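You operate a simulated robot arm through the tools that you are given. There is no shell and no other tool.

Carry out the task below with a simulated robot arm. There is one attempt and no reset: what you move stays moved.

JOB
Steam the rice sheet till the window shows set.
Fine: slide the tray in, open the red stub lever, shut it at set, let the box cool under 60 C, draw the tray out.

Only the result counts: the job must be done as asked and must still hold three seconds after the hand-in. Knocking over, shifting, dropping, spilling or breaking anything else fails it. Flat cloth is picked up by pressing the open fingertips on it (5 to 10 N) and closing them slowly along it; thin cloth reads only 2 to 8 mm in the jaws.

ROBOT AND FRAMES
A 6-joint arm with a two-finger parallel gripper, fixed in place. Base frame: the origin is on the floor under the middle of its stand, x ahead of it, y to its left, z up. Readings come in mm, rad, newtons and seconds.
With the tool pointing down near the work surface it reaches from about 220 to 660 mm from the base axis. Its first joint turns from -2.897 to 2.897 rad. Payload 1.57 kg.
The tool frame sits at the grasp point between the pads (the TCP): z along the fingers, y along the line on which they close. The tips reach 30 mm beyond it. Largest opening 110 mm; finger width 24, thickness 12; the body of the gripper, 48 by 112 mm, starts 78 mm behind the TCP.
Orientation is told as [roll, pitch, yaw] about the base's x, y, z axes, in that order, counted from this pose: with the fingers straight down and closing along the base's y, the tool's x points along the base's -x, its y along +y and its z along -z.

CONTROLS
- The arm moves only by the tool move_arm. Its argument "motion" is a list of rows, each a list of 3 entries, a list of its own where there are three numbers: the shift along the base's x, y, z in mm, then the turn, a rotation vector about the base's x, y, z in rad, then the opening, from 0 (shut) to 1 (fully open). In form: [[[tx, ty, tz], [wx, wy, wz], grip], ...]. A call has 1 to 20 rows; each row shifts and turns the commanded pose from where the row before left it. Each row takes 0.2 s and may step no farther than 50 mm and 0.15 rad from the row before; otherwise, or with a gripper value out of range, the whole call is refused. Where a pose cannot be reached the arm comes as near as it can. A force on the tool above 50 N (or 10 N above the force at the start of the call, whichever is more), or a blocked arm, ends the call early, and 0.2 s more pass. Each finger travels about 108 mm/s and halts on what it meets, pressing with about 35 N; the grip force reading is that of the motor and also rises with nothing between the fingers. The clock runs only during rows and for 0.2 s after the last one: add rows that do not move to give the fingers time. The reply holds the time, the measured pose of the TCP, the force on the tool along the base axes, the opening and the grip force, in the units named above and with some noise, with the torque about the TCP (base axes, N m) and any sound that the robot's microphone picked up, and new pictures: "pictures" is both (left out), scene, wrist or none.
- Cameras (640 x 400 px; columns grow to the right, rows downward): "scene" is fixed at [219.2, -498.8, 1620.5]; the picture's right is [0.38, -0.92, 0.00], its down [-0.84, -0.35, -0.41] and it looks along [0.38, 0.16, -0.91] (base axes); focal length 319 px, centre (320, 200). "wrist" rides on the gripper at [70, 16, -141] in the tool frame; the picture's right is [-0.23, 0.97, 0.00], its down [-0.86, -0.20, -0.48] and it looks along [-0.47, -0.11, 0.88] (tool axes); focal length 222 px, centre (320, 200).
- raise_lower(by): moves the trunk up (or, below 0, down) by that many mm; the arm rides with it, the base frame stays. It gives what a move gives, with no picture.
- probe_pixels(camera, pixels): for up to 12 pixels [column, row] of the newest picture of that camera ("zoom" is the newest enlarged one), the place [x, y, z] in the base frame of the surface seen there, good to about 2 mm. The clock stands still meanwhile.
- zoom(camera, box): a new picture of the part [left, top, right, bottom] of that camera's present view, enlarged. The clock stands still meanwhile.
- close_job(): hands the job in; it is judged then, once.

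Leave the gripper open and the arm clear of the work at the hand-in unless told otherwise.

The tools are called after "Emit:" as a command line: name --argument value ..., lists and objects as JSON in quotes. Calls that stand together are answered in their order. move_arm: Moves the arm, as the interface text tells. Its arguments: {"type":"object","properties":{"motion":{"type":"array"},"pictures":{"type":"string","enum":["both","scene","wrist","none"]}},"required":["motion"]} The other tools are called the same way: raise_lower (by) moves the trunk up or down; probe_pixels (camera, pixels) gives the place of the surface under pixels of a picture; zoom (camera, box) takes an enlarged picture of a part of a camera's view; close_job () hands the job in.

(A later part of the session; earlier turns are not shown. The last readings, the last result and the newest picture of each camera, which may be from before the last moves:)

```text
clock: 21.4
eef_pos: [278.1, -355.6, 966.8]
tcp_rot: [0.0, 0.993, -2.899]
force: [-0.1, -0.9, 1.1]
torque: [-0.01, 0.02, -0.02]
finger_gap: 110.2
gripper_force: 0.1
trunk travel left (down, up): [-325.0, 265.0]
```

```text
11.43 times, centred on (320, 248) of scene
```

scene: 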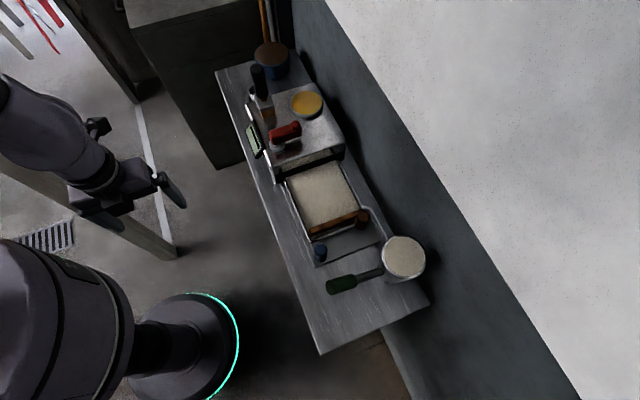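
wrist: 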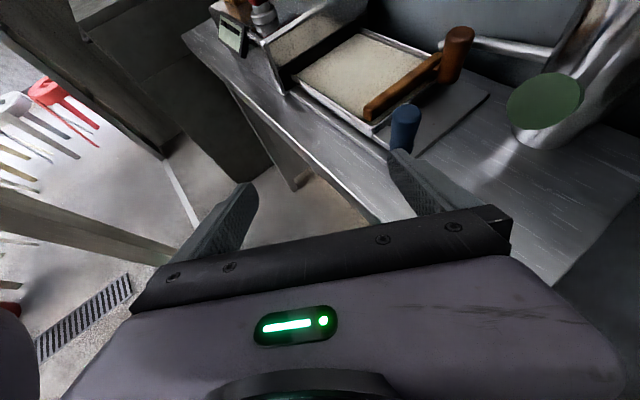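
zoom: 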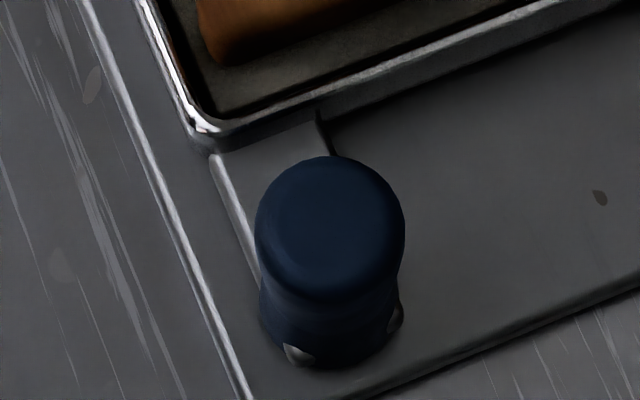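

The blue post stands on a screwed tab that comes out from under the tray's front: that is the tray's real handle. The bar with the brown handle is something else that I have pushed ~31 mm. I probe it along its length (heights, bottom) to understand how it is held so that I can put it back.

Emit:
probe_pixels --camera "wrist" --pixels '[[369, 106], [375, 118], [385, 98], [400, 88], [415, 76], [430, 64], [437, 57], [445, 82], [435, 72], [440, 83], [458, 32], [410, 108]]'

Emit:
zoom --camera "scene" --box '[330, 195, 390, 245]'

```text
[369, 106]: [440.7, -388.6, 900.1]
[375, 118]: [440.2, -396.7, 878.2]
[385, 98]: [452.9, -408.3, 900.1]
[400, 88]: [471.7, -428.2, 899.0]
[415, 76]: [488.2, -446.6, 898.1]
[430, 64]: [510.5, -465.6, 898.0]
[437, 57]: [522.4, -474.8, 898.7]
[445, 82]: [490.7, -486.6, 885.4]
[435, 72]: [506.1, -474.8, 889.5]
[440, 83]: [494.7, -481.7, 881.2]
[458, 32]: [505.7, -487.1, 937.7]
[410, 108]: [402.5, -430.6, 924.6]
```

```text
8.00 times, centred on (360, 220) of scene
```

zoom: 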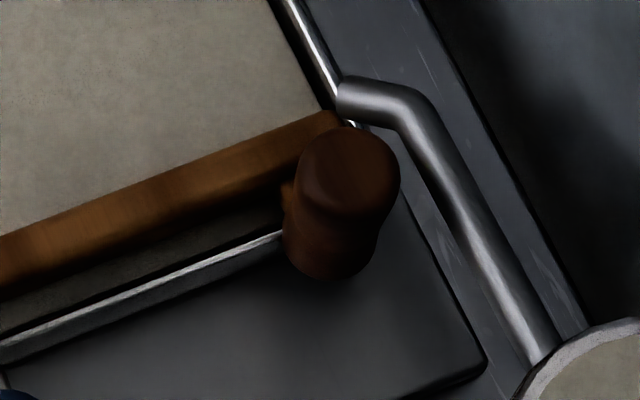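

The bar is level and still parallel to the rim, so it slides on a guide of its own. I'll put it back first: pushing its rear face back toward −d with closed tips kept ~10 mm above the sheet. I go back up, level the tool and move over the point behind the bar (500,−404).

Emit:
move_arm --motion '[[[0, 0, 25], [0, 0, 0.14], 1], [[0, 0, 25], [0, 0, 0.14], 1], [[0, 0, 25], [0, 0, 0.14], 1], [[0, 0, 25], [0, 0, 0.14], 1], [[0, 0, 0], [-0.1026, 0.0983, 0], 0.5], [[0, 0, 0], [-0.1026, 0.0983, 0], 0.5], [[0, 0, 0], [-0.1026, 0.0983, 0], 0.3], [[0, 0, 0], [-0.1026, 0.0983, 0], 0], [[0, 0, 0], [-0.1026, 0.0983, 0], 0], [[0, 0, 0], [-0.1026, 0.0983, 0], 0], [[0, 0, 0], [-0.1026, 0.0983, 0], 0], [[45, -10, 0], [0, 0, 0], 0], [[45, -10, 0], [0, 0, 0], 0], [[45, -10, 0], [0, 0, 0], 0], [[45, -10, 0], [0, 0, 0], 0], [[42, -9, 0], [0, 0, 0], 0], [[0, 0, 0], [0, 0, 0], 0]]' --pictures "both"

```text
clock: 25.0
eef_pos: [498.5, -405.5, 1066.6]
tcp_rot: [0.002, 0.001, -2.335]
force: [0.0, -0.4, 0.9]
torque: [-0.03, -0.04, 0.02]
finger_gap: 0.0
gripper_force: 21.5
trunk travel left (down, up): [-325.0, 265.0]
```

scene: 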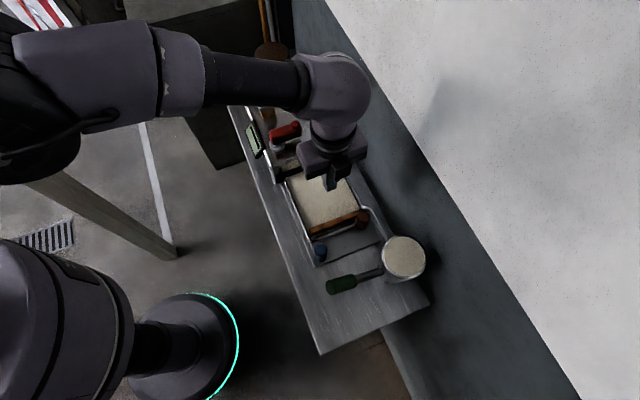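
wrist: 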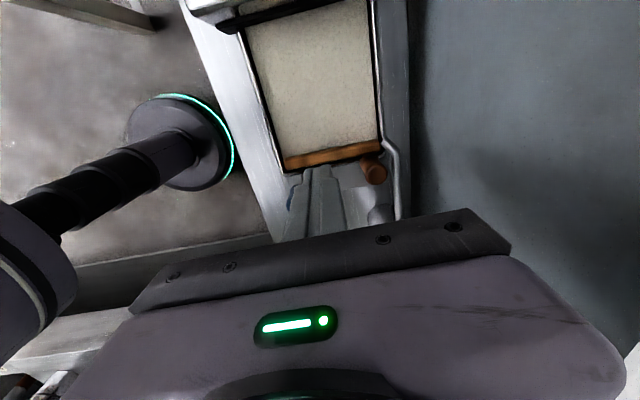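

I probe the bar's rear edge from this view to set the descent point safely.

Emit:
zoom --camera "wrist" --box '[270, 120, 400, 200]'

Emit:
probe_pixels --camera "zoom" --pixels '[[100, 175], [200, 152], [300, 128], [400, 108], [500, 90], [100, 190], [300, 145], [480, 115], [250, 120], [420, 80], [85, 165], [540, 90]]'

```text
4.92 times, centred on (335, 160) of wrist
```

zoom: 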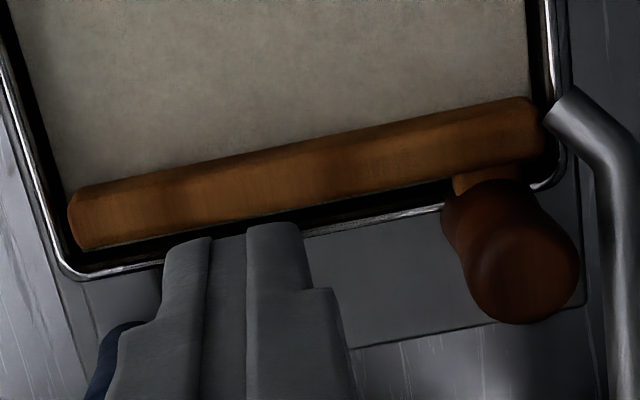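

```text
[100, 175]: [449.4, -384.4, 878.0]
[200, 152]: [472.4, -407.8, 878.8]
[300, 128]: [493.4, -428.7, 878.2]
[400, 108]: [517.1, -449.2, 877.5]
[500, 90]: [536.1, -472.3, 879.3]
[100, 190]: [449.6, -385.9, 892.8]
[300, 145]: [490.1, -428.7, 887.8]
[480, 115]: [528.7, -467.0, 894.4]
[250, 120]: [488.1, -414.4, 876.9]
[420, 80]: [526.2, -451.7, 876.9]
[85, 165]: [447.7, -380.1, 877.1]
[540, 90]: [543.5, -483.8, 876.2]
```

Bar rear face is at d≈36; my tool is at d≈57, giving ~9 mm clearance. I descend to TCP z≈920 (tips ≈890, 12 mm above the sheet).

Emit:
move_arm --motion '[[[0.5, 0.5, -35], [0, 0, 0], 0], [[0, 0.5, -35], [0, 0, 0], 0], [[0, 0, -35], [0, 0, 0], 0], [[0, 0, -25], [0, 0, 0], 0], [[0, 0, -12], [0, 0, 0], 0], [[0, 0, -4], [0, 0, 0], 0], [[0, 0, 0], [0, 0, 0], 0]]' --pictures "both"

```text
clock: 26.6
eef_pos: [503.4, -405.2, 920.9]
tcp_rot: [0.001, 0.001, -2.335]
force: [-0.1, 0.8, -0.7]
torque: [0.0, 0.0, 0.02]
finger_gap: 0.0
gripper_force: 21.0
trunk travel left (down, up): [-325.0, 265.0]
```

scene: 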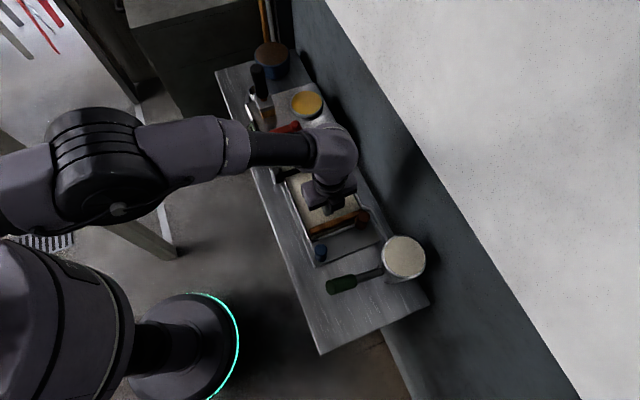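
wrist: 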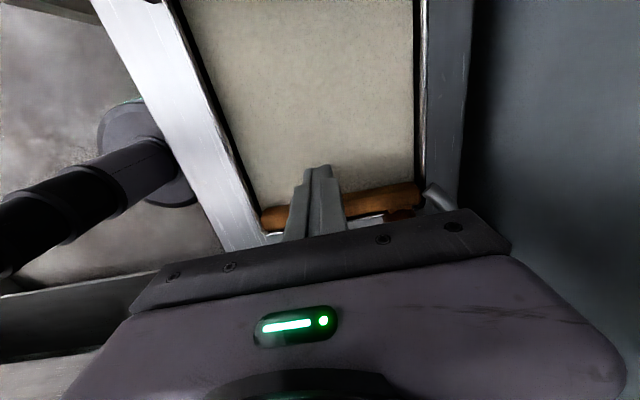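

Clear behind the bar. I push −d by 36 mm in slow 6 mm steps.

Emit:
move_arm --motion '[[[-4.2, -4.3, 0], [0, 0, 0], 0], [[-4.2, -4.3, 0], [0, 0, 0], 0], [[-4.2, -4.3, 0], [0, 0, 0], 0], [[-4.2, -4.3, 0], [0, 0, 0], 0], [[-4.2, -4.3, 0], [0, 0, 0], 0], [[-4.2, -4.3, 0], [0, 0, 0], 0], [[0, 0, 0], [0, 0, 0], 0]]' --pictures "both"

Emit:
zoom --camera "scene" --box '[280, 190, 400, 265]'

```text
clock: 28.2
eef_pos: [475.4, -430.4, 919.4]
tcp_rot: [0.002, 0.0, -2.335]
force: [0.8, 1.3, 0.8]
torque: [0.02, -0.02, -0.01]
finger_gap: 0.0
gripper_force: 21.2
trunk travel left (down, up): [-325.0, 265.0]
```

scene: 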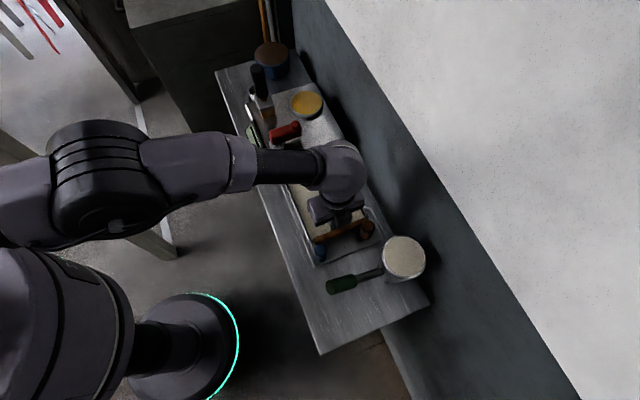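
wrist: 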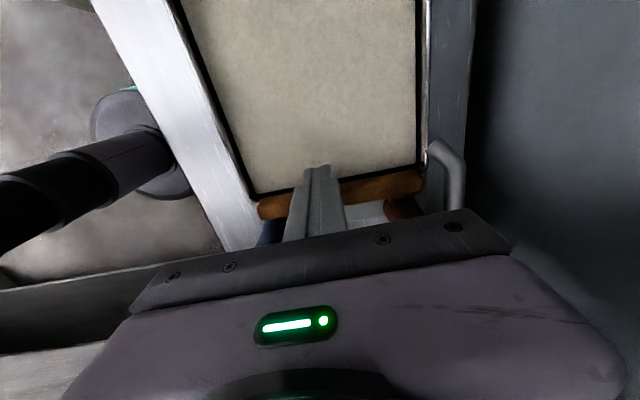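

```text
5.33 times, centred on (340, 228) of scene
```

zoom: 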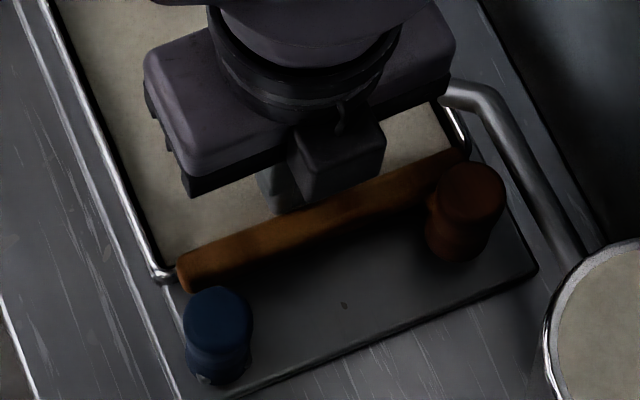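

Comparing with the first picture, the bar needs ~3.5 mm more (handle top centre now ≈(471,193), originally ≈(475,200) in this zoom). I push 3.5 mm further.

Emit:
move_arm --motion '[[[-1.2, -1.3, 0], [0, 0, 0], 0], [[-1.2, -1.2, 0], [0, 0, 0], 0], [[0, 0, 0], [0, 0, 0], 0]]' --pictures "both"

Emit:
zoom --camera "scene" --box '[280, 190, 400, 265]'

```text
clock: 29.0
eef_pos: [473.8, -432.5, 919.2]
tcp_rot: [0.002, -0.001, -2.335]
force: [-0.1, 0.1, 0.9]
torque: [0.04, -0.01, 0.02]
finger_gap: 0.1
gripper_force: 21.3
trunk travel left (down, up): [-325.0, 265.0]
```

scene: 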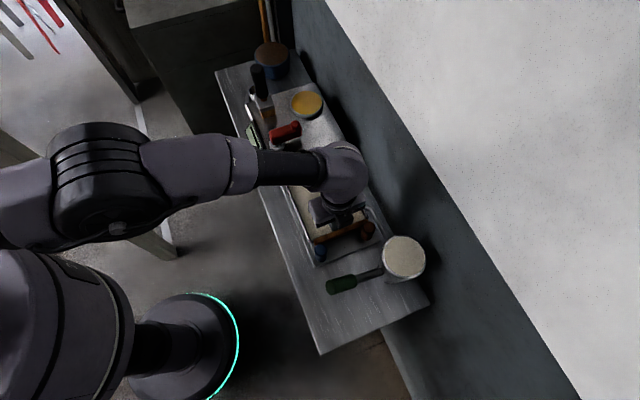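
wrist: 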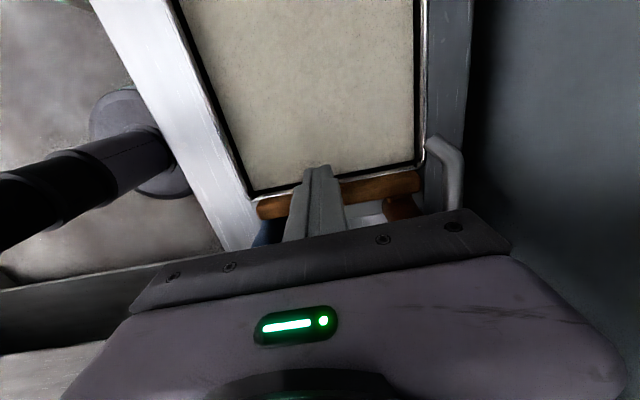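

```text
5.33 times, centred on (340, 228) of scene
```

zoom: 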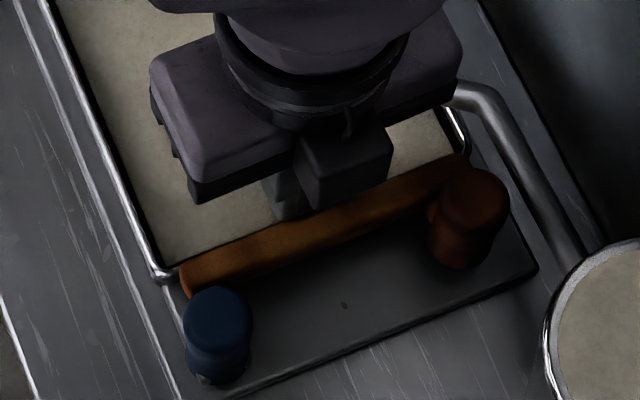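

The bar now matches the original picture (handle top ≈(475,199), left end ≈(185,280)). I back off +d, rise, and prepare to move to the blue post.

Emit:
move_arm --motion '[[[7, 7, 0], [0, 0, 0], 0], [[4, 4, 10], [0, 0, 0], 0], [[0, 0, 40], [0, 0, 0], 0], [[0, 0, 40], [0, 0, 0], 0], [[0, 0, 40], [0, 0, 0], 0], [[-30, 30, 0], [0, 0, 0], 0], [[-35, 35, 0], [0, 0, 0], 0.5], [[-35, 35, 0], [0, 0, 0], 1], [[-35, 35, 0], [0, 0, 0], 1], [[-35, 35, 0], [0, 0, 0], 1], [[0, 40, 0], [0, 0, 0], 1], [[0, 40, 0], [0, 0, 0], 1]]' --pictures "both"

Emit:
zoom --camera "scene" --box '[280, 190, 400, 265]'

```text
clock: 31.6
eef_pos: [312.5, -174.7, 1049.7]
tcp_rot: [0.003, 0.001, -2.334]
force: [-0.5, 0.1, 0.0]
torque: [-0.02, 0.0, -0.03]
finger_gap: 109.7
gripper_force: 0.1
trunk travel left (down, up): [-325.0, 265.0]
```

scene: 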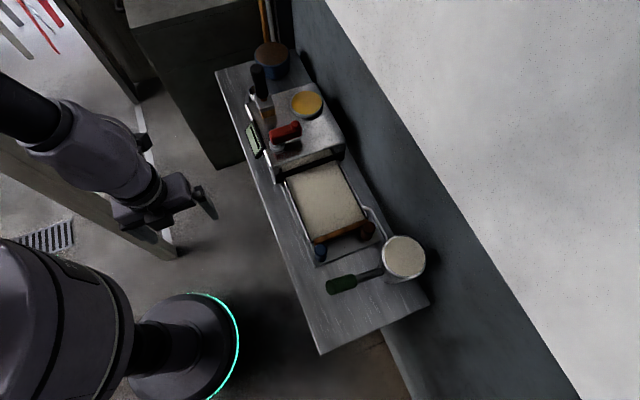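
wrist: 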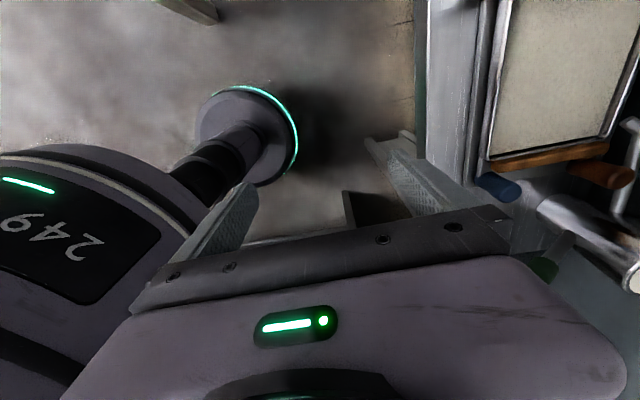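

```text
5.33 times, centred on (340, 228) of scene
```

zoom: 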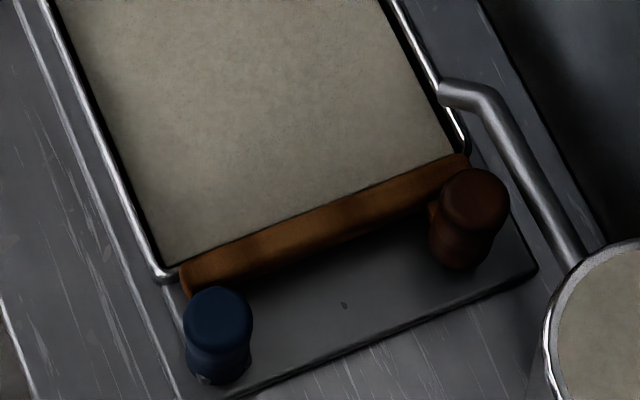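

The bar looks back in its original place (within ~0.5 mm). Now I measure the blue post's top and body for a grasp.

Emit:
probe_pixels --camera "zoom" --pixels '[[218, 316], [187, 316], [249, 316], [218, 292], [218, 338], [218, 355], [190, 360], [245, 360], [218, 378], [200, 380], [172, 300], [180, 340]]'

Emit:
zoom --camera "scene" --box '[300, 230, 340, 265]'

Emit:
probe_pixels --camera "zoom" --pixels '[[330, 220], [262, 230], [398, 230], [330, 165], [330, 280], [330, 310], [275, 330], [385, 330], [330, 355], [230, 200], [280, 150], [400, 300]]'

```text
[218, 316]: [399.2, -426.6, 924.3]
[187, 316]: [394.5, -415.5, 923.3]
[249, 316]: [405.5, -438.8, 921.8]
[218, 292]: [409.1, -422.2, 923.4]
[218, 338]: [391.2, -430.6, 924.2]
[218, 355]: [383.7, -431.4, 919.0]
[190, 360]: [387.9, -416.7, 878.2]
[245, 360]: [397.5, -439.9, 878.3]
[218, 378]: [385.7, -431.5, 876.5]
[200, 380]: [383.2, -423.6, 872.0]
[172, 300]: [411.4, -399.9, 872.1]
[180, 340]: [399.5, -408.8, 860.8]
```

```text
11.43 times, centred on (320, 248) of scene
```

zoom: 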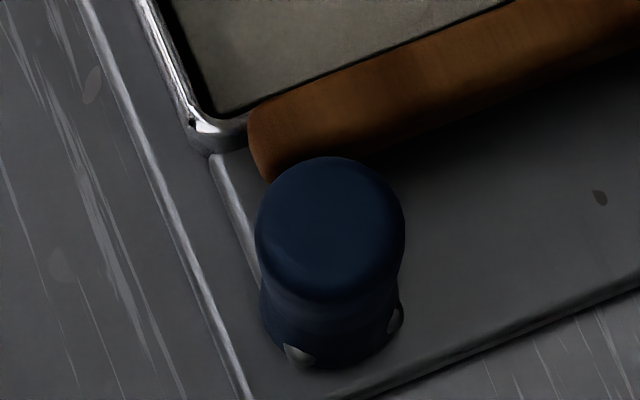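

```text
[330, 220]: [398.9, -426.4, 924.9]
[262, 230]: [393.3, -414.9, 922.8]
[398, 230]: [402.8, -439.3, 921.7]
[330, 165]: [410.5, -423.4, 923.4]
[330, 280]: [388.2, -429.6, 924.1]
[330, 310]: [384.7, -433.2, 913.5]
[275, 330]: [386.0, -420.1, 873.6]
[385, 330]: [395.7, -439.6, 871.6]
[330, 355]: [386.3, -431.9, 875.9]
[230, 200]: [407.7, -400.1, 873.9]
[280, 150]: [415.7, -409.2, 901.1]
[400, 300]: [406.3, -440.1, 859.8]
```

Blue post: centre ≈(398.5,−427), radius ≈14, from z≈872 to 924. I'll grasp it with vertical fingers closing along the lateral axis (current yaw). I go above it with the jaws at ~66 mm.

Emit:
move_arm --motion '[[[14.3, -42, 5], [0, 0, 0], 0.6], [[14.3, -42, 5], [0, 0, 0], 0.6], [[14.3, -42, 0], [0, 0, 0], 0.6], [[14.3, -42, 0], [0, 0, 0], 0.6], [[14.3, -42, 0], [0, 0, 0], 0.6], [[14.3, -42, 0], [0, 0, -0.008], 0.6], [[0, 0, 0], [0, 0, 0], 0.6]]' --pictures "both"

```text
clock: 33.2
eef_pos: [401.5, -428.0, 1061.7]
tcp_rot: [0.001, 0.001, -2.344]
force: [-0.1, -0.2, -0.1]
torque: [-0.04, 0.01, 0.03]
finger_gap: 66.1
gripper_force: 0.1
trunk travel left (down, up): [-325.0, 265.0]
```

scene: 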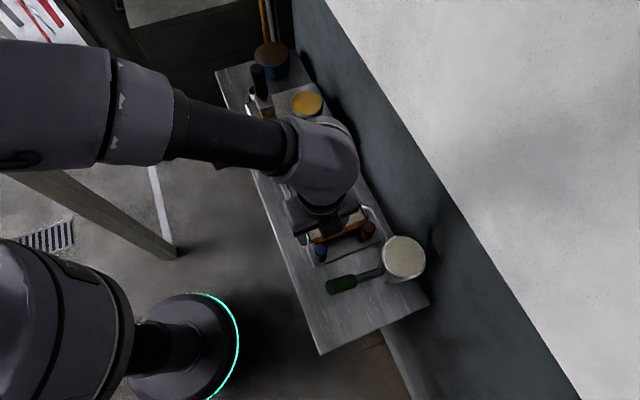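
wrist: 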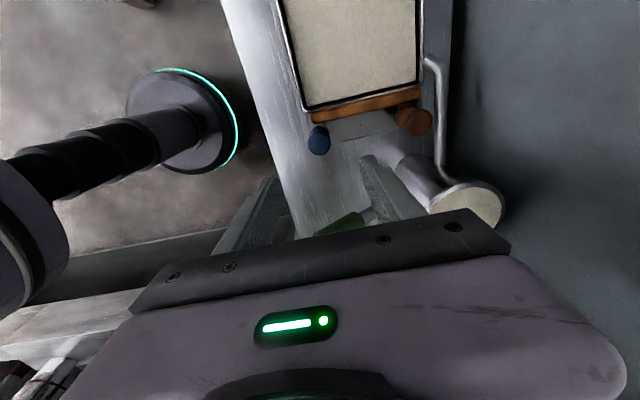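

I correct by (−6,−2) to keep the pads clear of the bar and descend to z≈965 for a check.

Emit:
move_arm --motion '[[[-3, -1, -25], [0, 0, 0], 0.6], [[-3, -1, -25], [0, 0, 0], 0.6], [[0, 0, -25], [0, 0, 0], 0.6], [[0, 0, -21], [0, 0, 0], 0.6], [[0, 0, 0], [0, 0, 0], 0.6]]' --pictures "both"

Emit:
zoom --camera "wrist" --box '[220, 120, 420, 245]'

```text
clock: 34.4
eef_pos: [393.3, -426.7, 963.6]
tcp_rot: [0.0, 0.001, -2.344]
force: [0.4, -0.7, -0.4]
torque: [0.0, -0.01, -0.02]
finger_gap: 65.9
gripper_force: 0.1
trunk travel left (down, up): [-325.0, 265.0]
```

scene: 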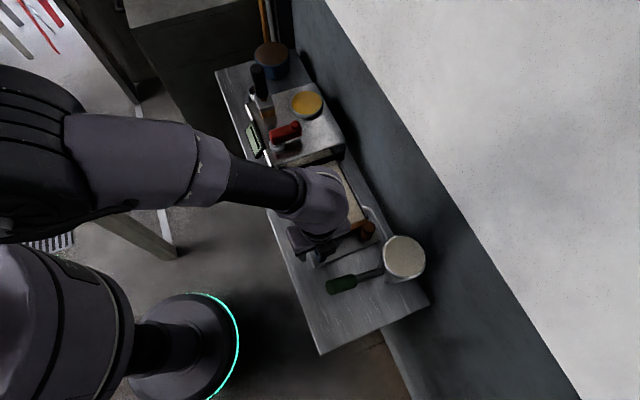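
wrist: 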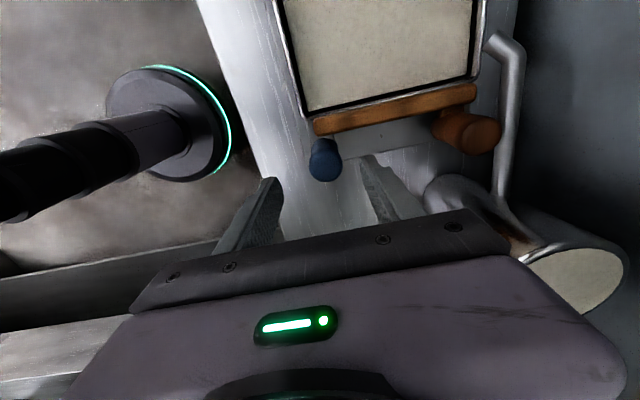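

```text
3.20 times, centred on (320, 182) of wrist
```

zoom: 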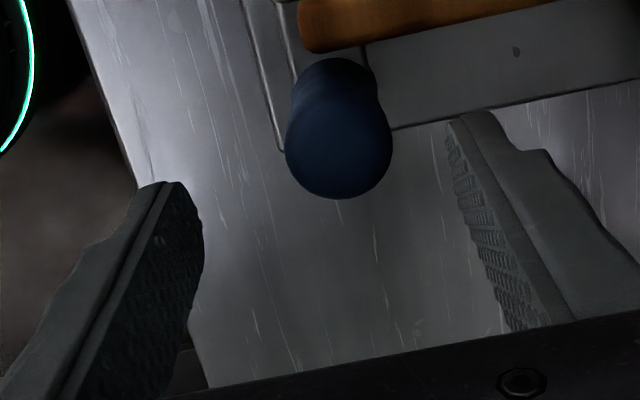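

The post is between the fingertips (left tip (165,185), right (480,115), post (338,145) in the zoom). I shift 4 mm toward +w for centring and descend to z≈916.

Emit:
move_arm --motion '[[[2.5, -2.5, -15], [0, 0, 0], 0.6], [[0, 0, -15], [0, 0, 0], 0.6], [[0, 0, -12], [0, 0, 0], 0.6], [[0, 0, -5], [0, 0, 0], 0.6], [[0, 0, 0], [0, 0, 0], 0.6]]' --pictures "wrist"

```text
clock: 35.6
eef_pos: [396.7, -428.1, 917.3]
tcp_rot: [0.001, 0.001, -2.344]
force: [0.2, -0.4, -0.3]
torque: [0.01, 0.0, -0.02]
finger_gap: 65.8
gripper_force: 0.1
trunk travel left (down, up): [-325.0, 265.0]
```

wrist: 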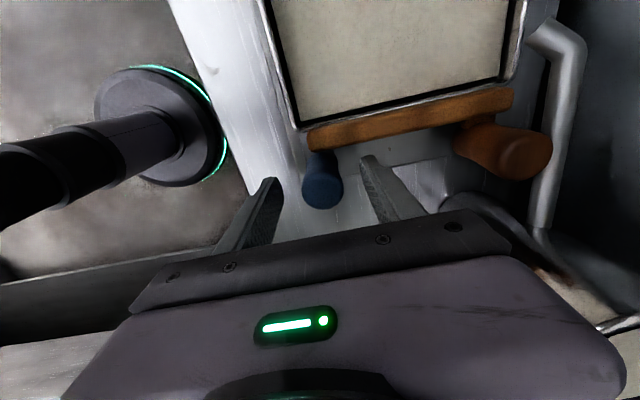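

Fingers straddle the blue post. I close slowly on it.

Emit:
move_arm --motion '[[[0, 0, 0], [0, 0, 0], 0.45], [[0, 0, 0], [0, 0, 0], 0.35], [[0, 0, 0], [0, 0, 0], 0.28], [[0, 0, 0], [0, 0, 0], 0.22], [[0, 0, 0], [0, 0, 0], 0.15], [[0, 0, 0], [0, 0, 0], 0.1]]' --pictures "wrist"

```text
clock: 37.0
eef_pos: [398.2, -430.2, 916.4]
tcp_rot: [0.005, -0.001, -2.344]
force: [15.2, -12.5, 6.0]
torque: [0.4, 0.47, 0.0]
finger_gap: 28.8
gripper_force: 38.9
trunk travel left (down, up): [-325.0, 265.0]
```

wrist: 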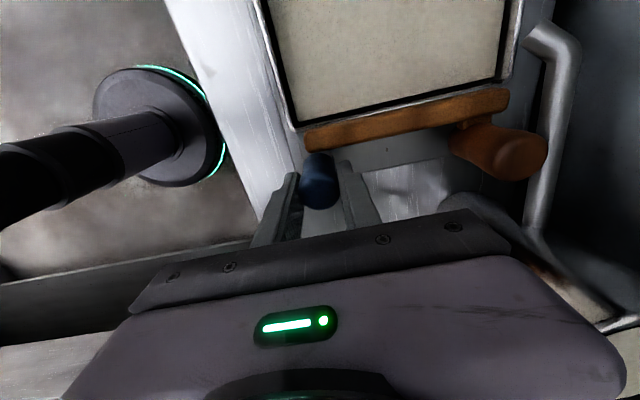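

Gripped at 28.8 mm; a side force of ~20 N along +w shows the post is a bit further over. I relieve it by shifting +w 3 mm.

Emit:
move_arm --motion '[[[1, -1, 0], [0, 0, 0], 0.1], [[1.2, -1.2, 0], [0, 0, 0], 0.1], [[0, 0, 0], [0, 0, 0], 0.1]]' --pictures "none"

```text
clock: 37.8
eef_pos: [398.2, -429.4, 917.3]
tcp_rot: [0.002, -0.001, -2.345]
force: [-0.8, -3.6, 12.0]
torque: [0.08, 1.07, 0.1]
finger_gap: 28.4
gripper_force: 38.1
trunk travel left (down, up): [-325.0, 265.0]
```

Side force is gone; 12 N vertical remains, so I ease up 1 mm, then try sliding +d by 12 mm in small steps.

Emit:
move_arm --motion '[[[0, 0, 1], [0, 0, 0], 0.1], [[1.4, 1.4, 0], [0, 0, 0], 0.1], [[2.1, 2.15, 0], [0, 0, 0], 0.1], [[2.1, 2.15, 0], [0, 0, 0], 0.1], [[2.8, 2.86, 0], [0, 0, 0], 0.1]]' --pictures "both"

Emit:
zoom --camera "wrist" --box '[230, 60, 560, 240]'

```text
clock: 39.0
eef_pos: [408.2, -420.4, 917.5]
tcp_rot: [-0.004, 0.0, -2.342]
force: [-5.2, -1.4, -17.1]
torque: [-0.82, -0.38, -0.07]
finger_gap: 28.3
gripper_force: 38.3
trunk travel left (down, up): [-325.0, 265.0]
```

scene: 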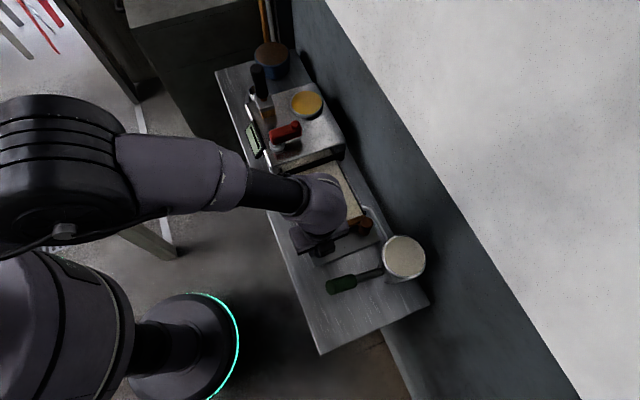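
wrist: 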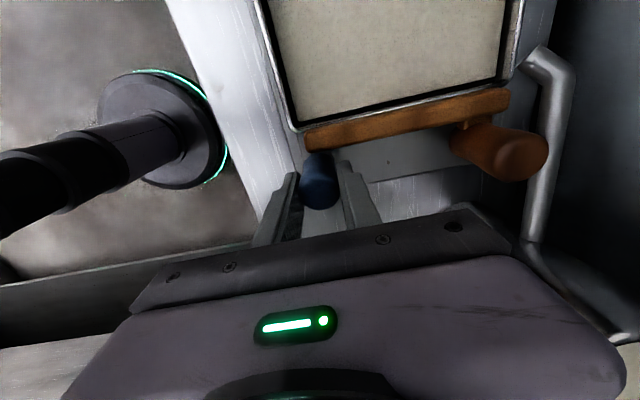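

```text
1.94 times, centred on (395, 150) of wrist
```

zoom: 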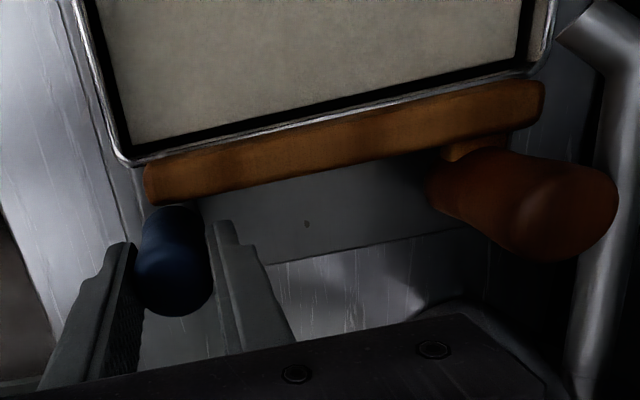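

The whole tray — rim, sheet, bar and brown handle — now moves with the blue post. Correct handle. I ease the vertical force by 0.5 mm and continue +d in 5 mm rows, watching the brown handle's gap to the pipe.

Emit:
move_arm --motion '[[[3.5, 3.58, -0.5], [0, 0, 0], 0.1], [[3.5, 3.58, 0], [0, 0, 0], 0.1], [[3.5, 3.58, 0], [0, 0, 0], 0.1], [[3.5, 3.58, 0], [0, 0, 0], 0.1], [[3.5, 3.58, 0], [0, 0, 0], 0.1]]' --pictures "both"

Emit:
zoom --camera "scene" --box '[330, 190, 390, 250]'

```text
clock: 40.2
eef_pos: [424.7, -404.0, 918.9]
tcp_rot: [0.004, 0.0, -2.344]
force: [-4.3, -1.3, -2.3]
torque: [0.65, 0.85, 0.02]
finger_gap: 28.2
gripper_force: 38.4
trunk travel left (down, up): [-325.0, 265.0]
```

scene: 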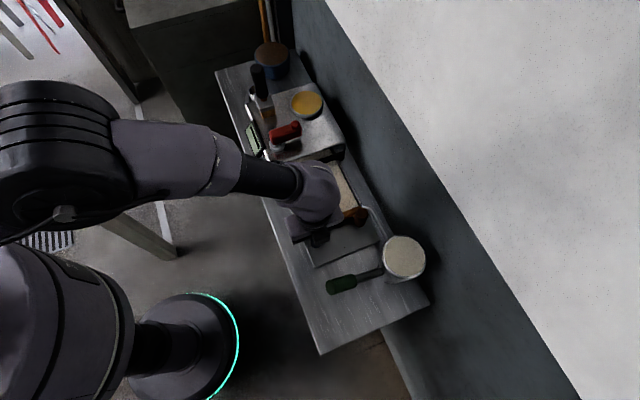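
wrist: 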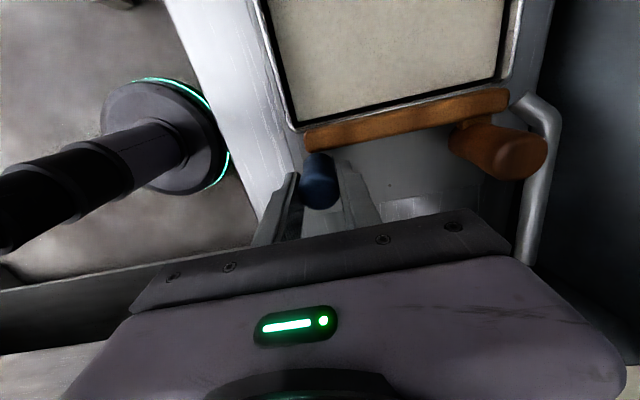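

```text
6.67 times, centred on (360, 220) of scene
```

zoom: 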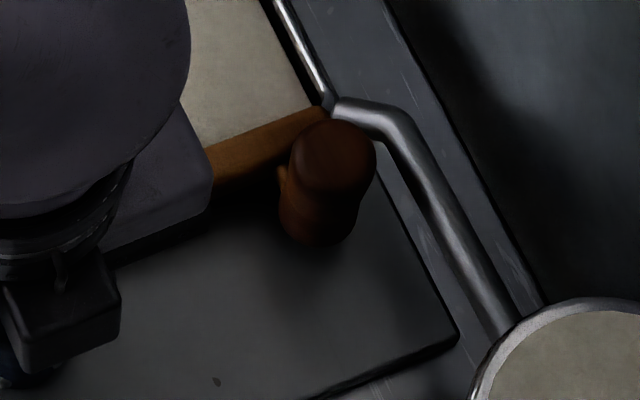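

I check the gap between bar end / brown handle and the pipe mouth with probes.

Emit:
probe_pixels --camera "zoom" --pixels '[[325, 110], [318, 116], [333, 104], [338, 110], [345, 118], [372, 165], [333, 160], [375, 130], [360, 205], [390, 150], [352, 118], [320, 130]]'

Emit:
probe_pixels --camera "wrist" --pixels '[[508, 98], [513, 98], [517, 100], [525, 97], [545, 148], [530, 128], [538, 118], [525, 160], [546, 135], [520, 108], [500, 110], [505, 93]]'

```text
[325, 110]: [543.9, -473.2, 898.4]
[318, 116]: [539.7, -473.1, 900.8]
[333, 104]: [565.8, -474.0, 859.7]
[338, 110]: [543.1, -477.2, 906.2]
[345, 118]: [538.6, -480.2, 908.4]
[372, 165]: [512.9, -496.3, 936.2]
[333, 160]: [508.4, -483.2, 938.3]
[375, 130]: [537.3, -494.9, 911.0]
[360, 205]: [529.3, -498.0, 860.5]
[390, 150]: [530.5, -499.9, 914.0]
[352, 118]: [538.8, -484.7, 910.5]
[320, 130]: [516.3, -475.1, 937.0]
```

```text
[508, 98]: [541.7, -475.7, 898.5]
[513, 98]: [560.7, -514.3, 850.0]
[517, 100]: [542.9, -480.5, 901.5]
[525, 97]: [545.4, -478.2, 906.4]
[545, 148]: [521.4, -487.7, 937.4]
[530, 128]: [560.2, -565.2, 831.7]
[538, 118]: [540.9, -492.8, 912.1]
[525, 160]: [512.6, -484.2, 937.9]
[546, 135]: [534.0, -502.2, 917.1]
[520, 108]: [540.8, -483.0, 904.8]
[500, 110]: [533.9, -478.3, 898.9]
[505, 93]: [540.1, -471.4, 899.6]
```

The bar's end passes the pipe mouth with only a few mm gap, and the brown handle's outer side (lat ≈714) clears the mouth (≈721) too. No contact force shows (drag ≈4 N). I continue in 5 mm rows.

Emit:
move_arm --motion '[[[3.49, 3.58, 0], [0, 0, 0], 0.1], [[3.49, 3.58, 0], [0, 0, 0], 0.1], [[3.49, 3.58, 0], [0, 0, 0], 0.1], [[3.49, 3.58, 0], [0, 0, 0], 0.1], [[3.49, 3.58, 0], [0, 0, 0], 0.1], [[3.49, 3.58, 0], [0, 0, 0], 0.1]]' --pictures "both"

Emit:
zoom --camera "scene" --box '[320, 180, 380, 240]'

```text
clock: 41.6
eef_pos: [445.8, -383.6, 917.1]
tcp_rot: [0.001, 0.0, -2.344]
force: [-7.9, 1.7, -1.9]
torque: [0.45, 0.69, -0.09]
finger_gap: 28.4
gripper_force: 38.9
trunk travel left (down, up): [-325.0, 265.0]
```

scene: 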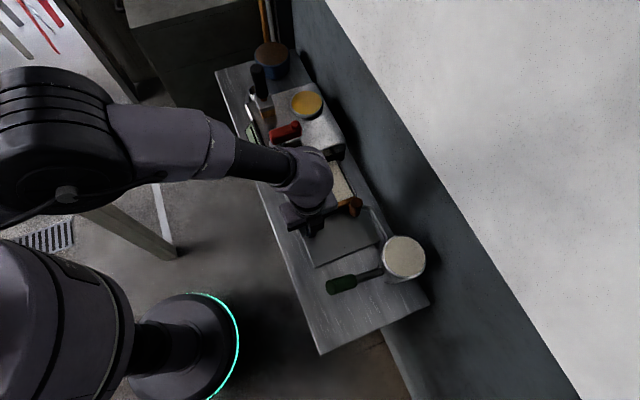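
wrist: 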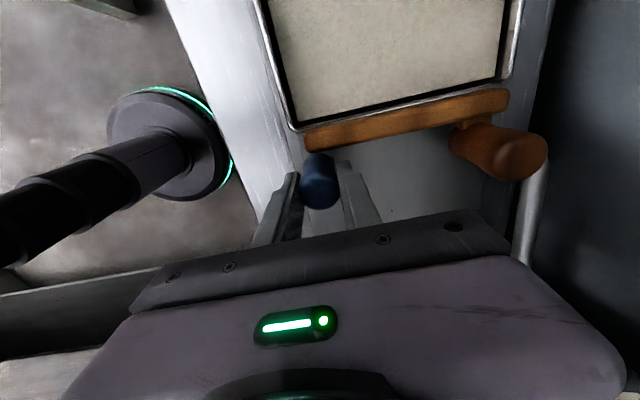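

```text
6.67 times, centred on (350, 210) of scene
```

zoom: 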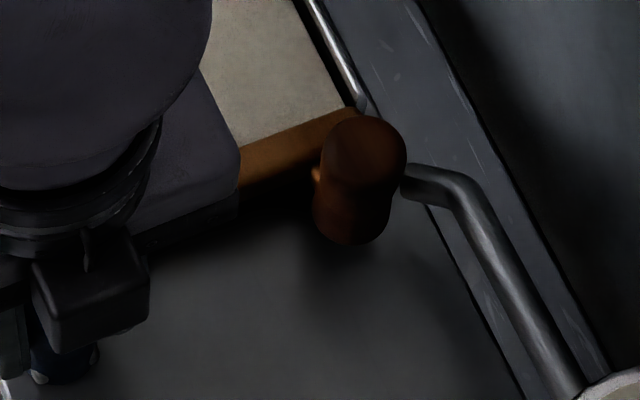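

Past the pipe mouth with the bar; the handle is alongside with a gap. Slight side force; I bias 0.3 mm toward −w and continue.

Emit:
move_arm --motion '[[[3.2, 3.8, 0], [0, 0, 0], 0.1], [[3.49, 3.58, 0], [0, 0, 0], 0.1], [[3.49, 3.58, 0], [0, 0, 0], 0.1], [[3.49, 3.58, 0], [0, 0, 0], 0.1], [[3.49, 3.58, 0], [0, 0, 0], 0.1], [[4.19, 4.3, 0], [0, 0, 0], 0.1], [[4.19, 4.3, 0], [0, 0, 0], 0.1], [[4.19, 4.3, 0], [0, 0, 0], 0.1]]' --pictures "both"

```text
clock: 43.4
eef_pos: [475.1, -352.3, 917.8]
tcp_rot: [0.002, 0.0, -2.343]
force: [0.4, -6.6, 1.6]
torque: [0.37, 0.48, 0.05]
finger_gap: 28.3
gripper_force: 38.2
trunk travel left (down, up): [-325.0, 265.0]
```

scene: 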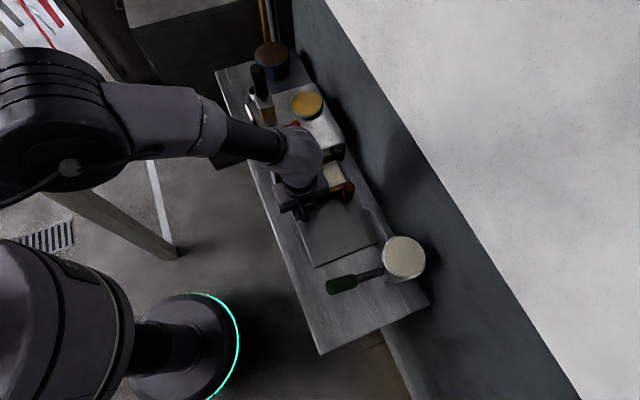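
wrist: 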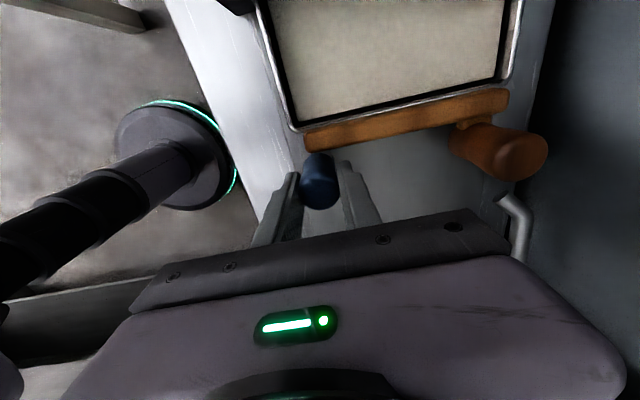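

109 mm travelled, direction 45°. I continue with 45° steps, 8 × 5 mm.

Emit:
move_arm --motion '[[[3.7, 3.4, 0], [0, 0, 0], 0.1], [[3.54, 3.54, 0], [0, 0, 0], 0.1], [[3.54, 3.54, 0], [0, 0, 0], 0.1], [[3.54, 3.54, 0], [0, 0, 0], 0.1], [[3.54, 3.54, 0], [0, 0, 0], 0.1], [[3.54, 3.54, 0], [0, 0, 0], 0.1], [[3.54, 3.54, 0], [0, 0, 0], 0.1], [[3.54, 3.54, 0], [0, 0, 0], 0.1]]' --pictures "both"

Emit:
zoom --camera "wrist" --box '[210, 0, 550, 210]'

```text
clock: 45.2
eef_pos: [504.5, -323.5, 918.2]
tcp_rot: [0.004, 0.0, -2.344]
force: [0.3, -6.4, 13.7]
torque: [0.37, 0.75, -0.04]
finger_gap: 28.4
gripper_force: 38.6
trunk travel left (down, up): [-325.0, 265.0]
```

scene: 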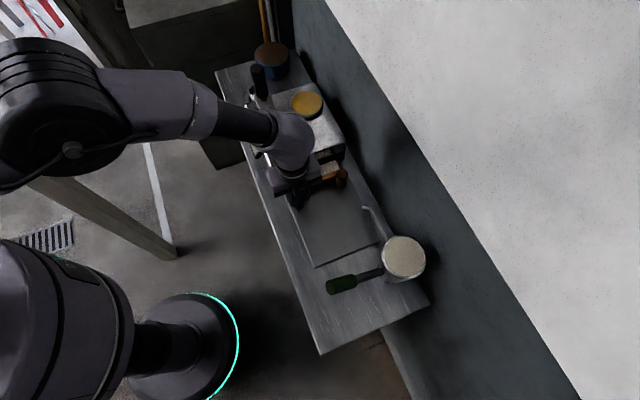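
wrist: 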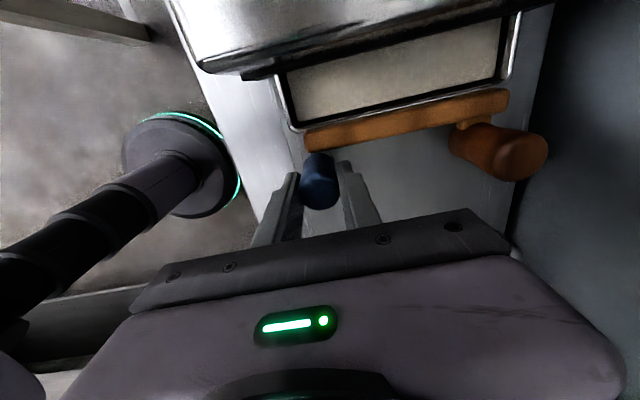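

```text
1.88 times, centred on (380, 105) of wrist
```

zoom: 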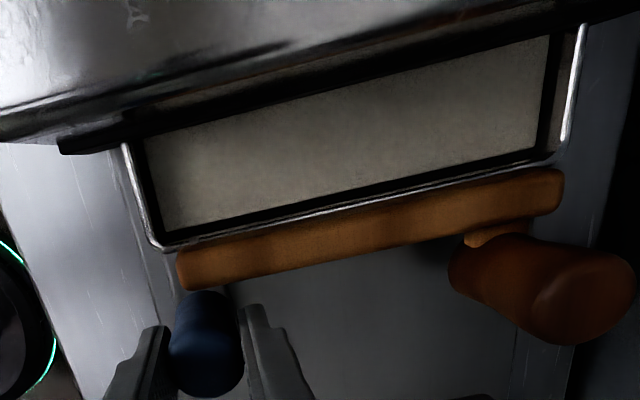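

About 150 mm in; ~45 mm of tray is still outside. I continue, easing z by 0.4 mm, in smaller batches to feel the end stop.

Emit:
move_arm --motion '[[[3.7, 3.4, 0.4], [0, 0, 0], 0.1], [[3.54, 3.54, 0], [0, 0, 0], 0.1], [[3.54, 3.54, 0], [0, 0, 0], 0.1], [[3.54, 3.54, 0], [0, 0, 0], 0.1], [[3.54, 3.54, 0], [0, 0, 0], 0.1], [[2.83, 2.83, 0], [0, 0, 0], 0.1]]' --pictures "both"

Emit:
zoom --camera "wrist" --box '[210, 0, 550, 210]'

```text
clock: 46.6
eef_pos: [524.8, -302.5, 917.7]
tcp_rot: [0.0, -0.002, -2.344]
force: [-5.2, -1.0, 0.6]
torque: [0.11, 0.91, 0.08]
finger_gap: 28.5
gripper_force: 38.4
trunk travel left (down, up): [-325.0, 265.0]
```

scene: 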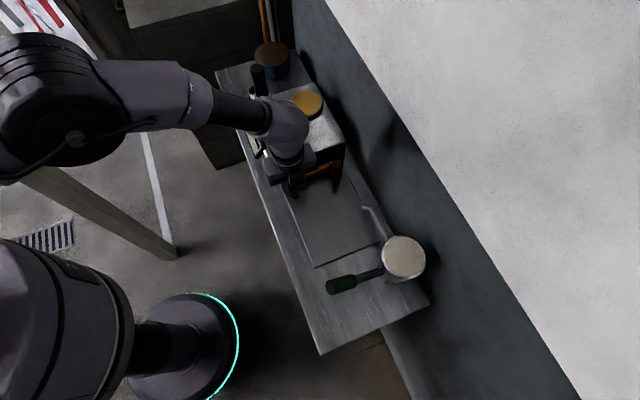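
wrist: 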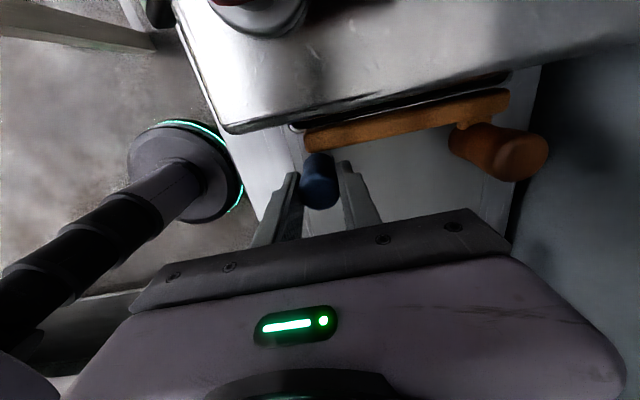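

```text
1.88 times, centred on (380, 105) of wrist
```

zoom: 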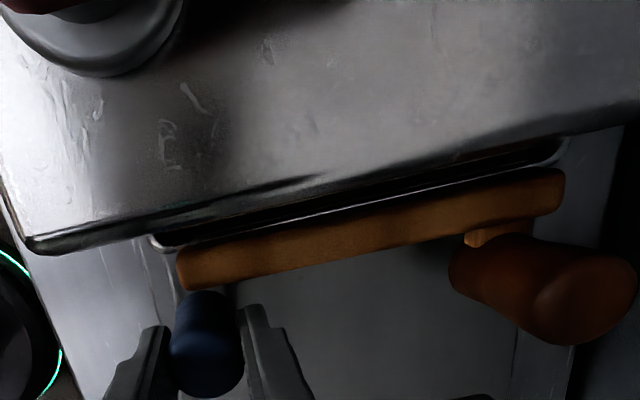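

Only the rim edge (~10 mm) remains outside. I continue in 2.5 mm rows to feel the stop.

Emit:
move_arm --motion '[[[1.77, 1.77, 0], [0, 0, 0], 0.1], [[1.77, 1.77, 0], [0, 0, 0], 0.1], [[1.77, 1.77, 0], [0, 0, 0], 0.1], [[1.77, 1.77, 0], [0, 0, 0], 0.1]]' --pictures "wrist"

```text
clock: 47.6
eef_pos: [533.0, -295.3, 917.5]
tcp_rot: [0.002, 0.0, -2.344]
force: [-4.3, -1.6, 3.0]
torque: [0.44, 0.85, -0.07]
finger_gap: 28.2
gripper_force: 38.6
trunk travel left (down, up): [-325.0, 265.0]
```

wrist: 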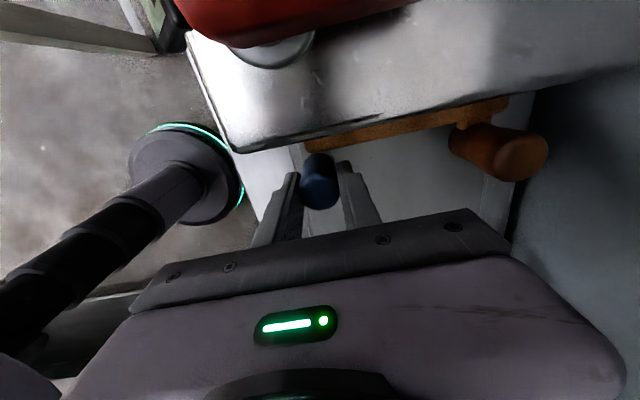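

Emit:
move_arm --motion '[[[1.41, 1.41, 0], [0, 0, 0], 0.1], [[1.41, 1.41, 0], [0, 0, 0], 0.1], [[1.41, 1.41, 0], [0, 0, 0], 0.1], [[1.41, 1.41, 0], [0, 0, 0], 0.1]]' --pictures "both"

```text
clock: 48.6
eef_pos: [538.0, -288.9, 918.4]
tcp_rot: [0.0, 0.001, -2.344]
force: [-4.9, -2.7, -3.7]
torque: [0.73, 0.2, 0.02]
finger_gap: 28.1
gripper_force: 38.7
trunk travel left (down, up): [-325.0, 265.0]
```

scene: 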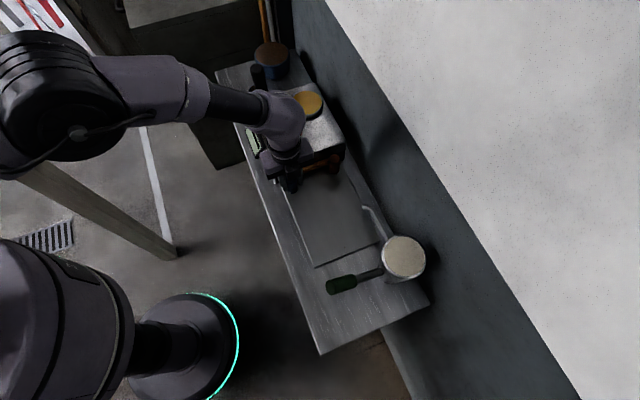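
wrist: 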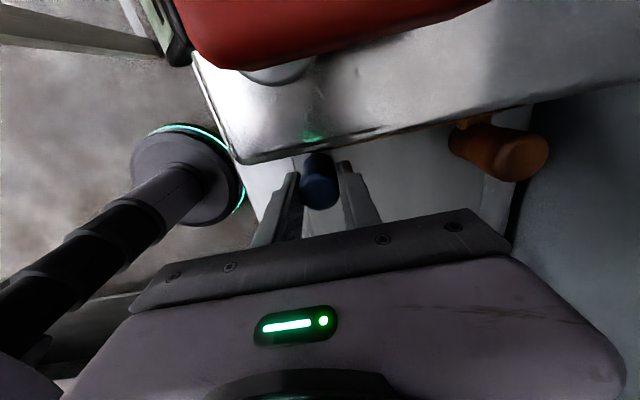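

No stop yet (198 mm travelled, drag ≈5 N); the bar is passing under the lid edge. I continue gently, 2 mm per row.

Emit:
move_arm --motion '[[[1.41, 1.41, 0], [0, 0, 0], 0.1], [[1.41, 1.41, 0], [0, 0, 0], 0.1], [[1.41, 1.41, 0], [0, 0, 0], 0.1]]' --pictures "wrist"

```text
clock: 49.4
eef_pos: [539.5, -287.0, 917.0]
tcp_rot: [0.001, 0.001, -2.343]
force: [-16.7, -12.8, -4.2]
torque: [-0.17, 1.15, 0.0]
finger_gap: 28.4
gripper_force: 38.7
trunk travel left (down, up): [-325.0, 265.0]
```

wrist: 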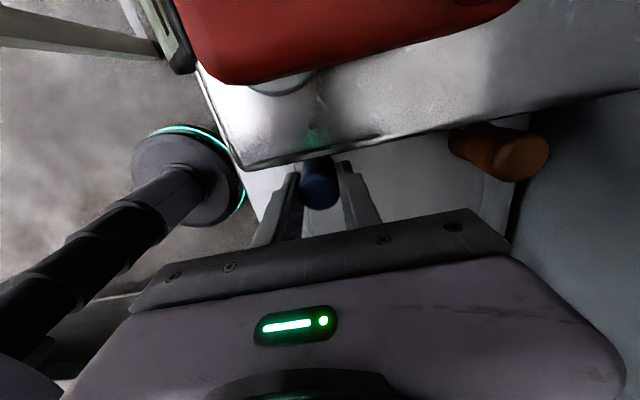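

Resistance rose to ~21 N along −d at ~200 mm of travel: the tray has met its end stop. I relax 2.5 mm in command (staying at the stop), then open the fingers.

Emit:
move_arm --motion '[[[-1.4, -1.4, 0], [0, 0, 0], 0.1], [[0, 0, 0], [0, 0, 0], 0.1], [[0, 0, 0], [0, 0, 0], 0.35], [[0, 0, 0], [0, 0, 0], 0.55], [[0, 0, 0], [0, 0, 0], 0.6]]' --pictures "both"

Emit:
zoom --camera "wrist" --box '[190, 60, 570, 240]'

```text
clock: 50.6
eef_pos: [539.3, -289.0, 917.6]
tcp_rot: [0.0, 0.002, -2.345]
force: [-0.5, 0.5, -0.2]
torque: [0.02, 0.01, 0.02]
finger_gap: 66.2
gripper_force: 0.1
trunk travel left (down, up): [-325.0, 265.0]
```

scene: 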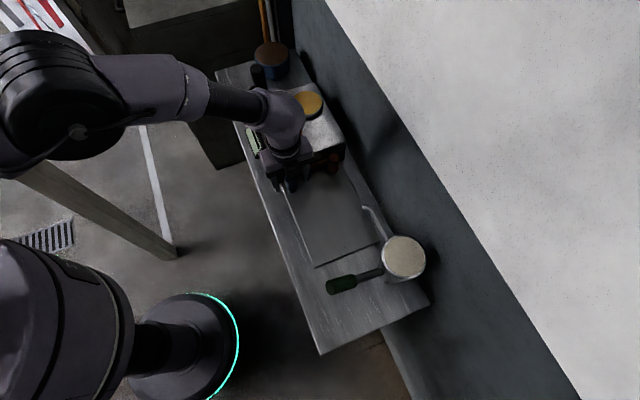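
wrist: 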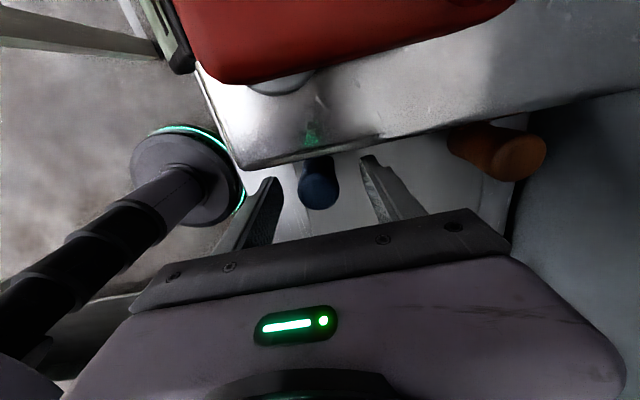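

```text
1.68 times, centred on (380, 150) of wrist
```

zoom: 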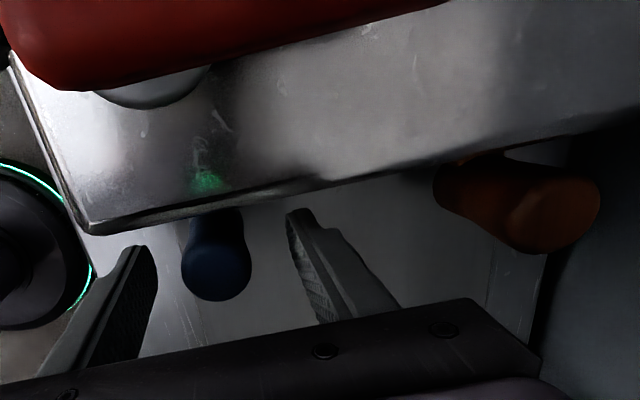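

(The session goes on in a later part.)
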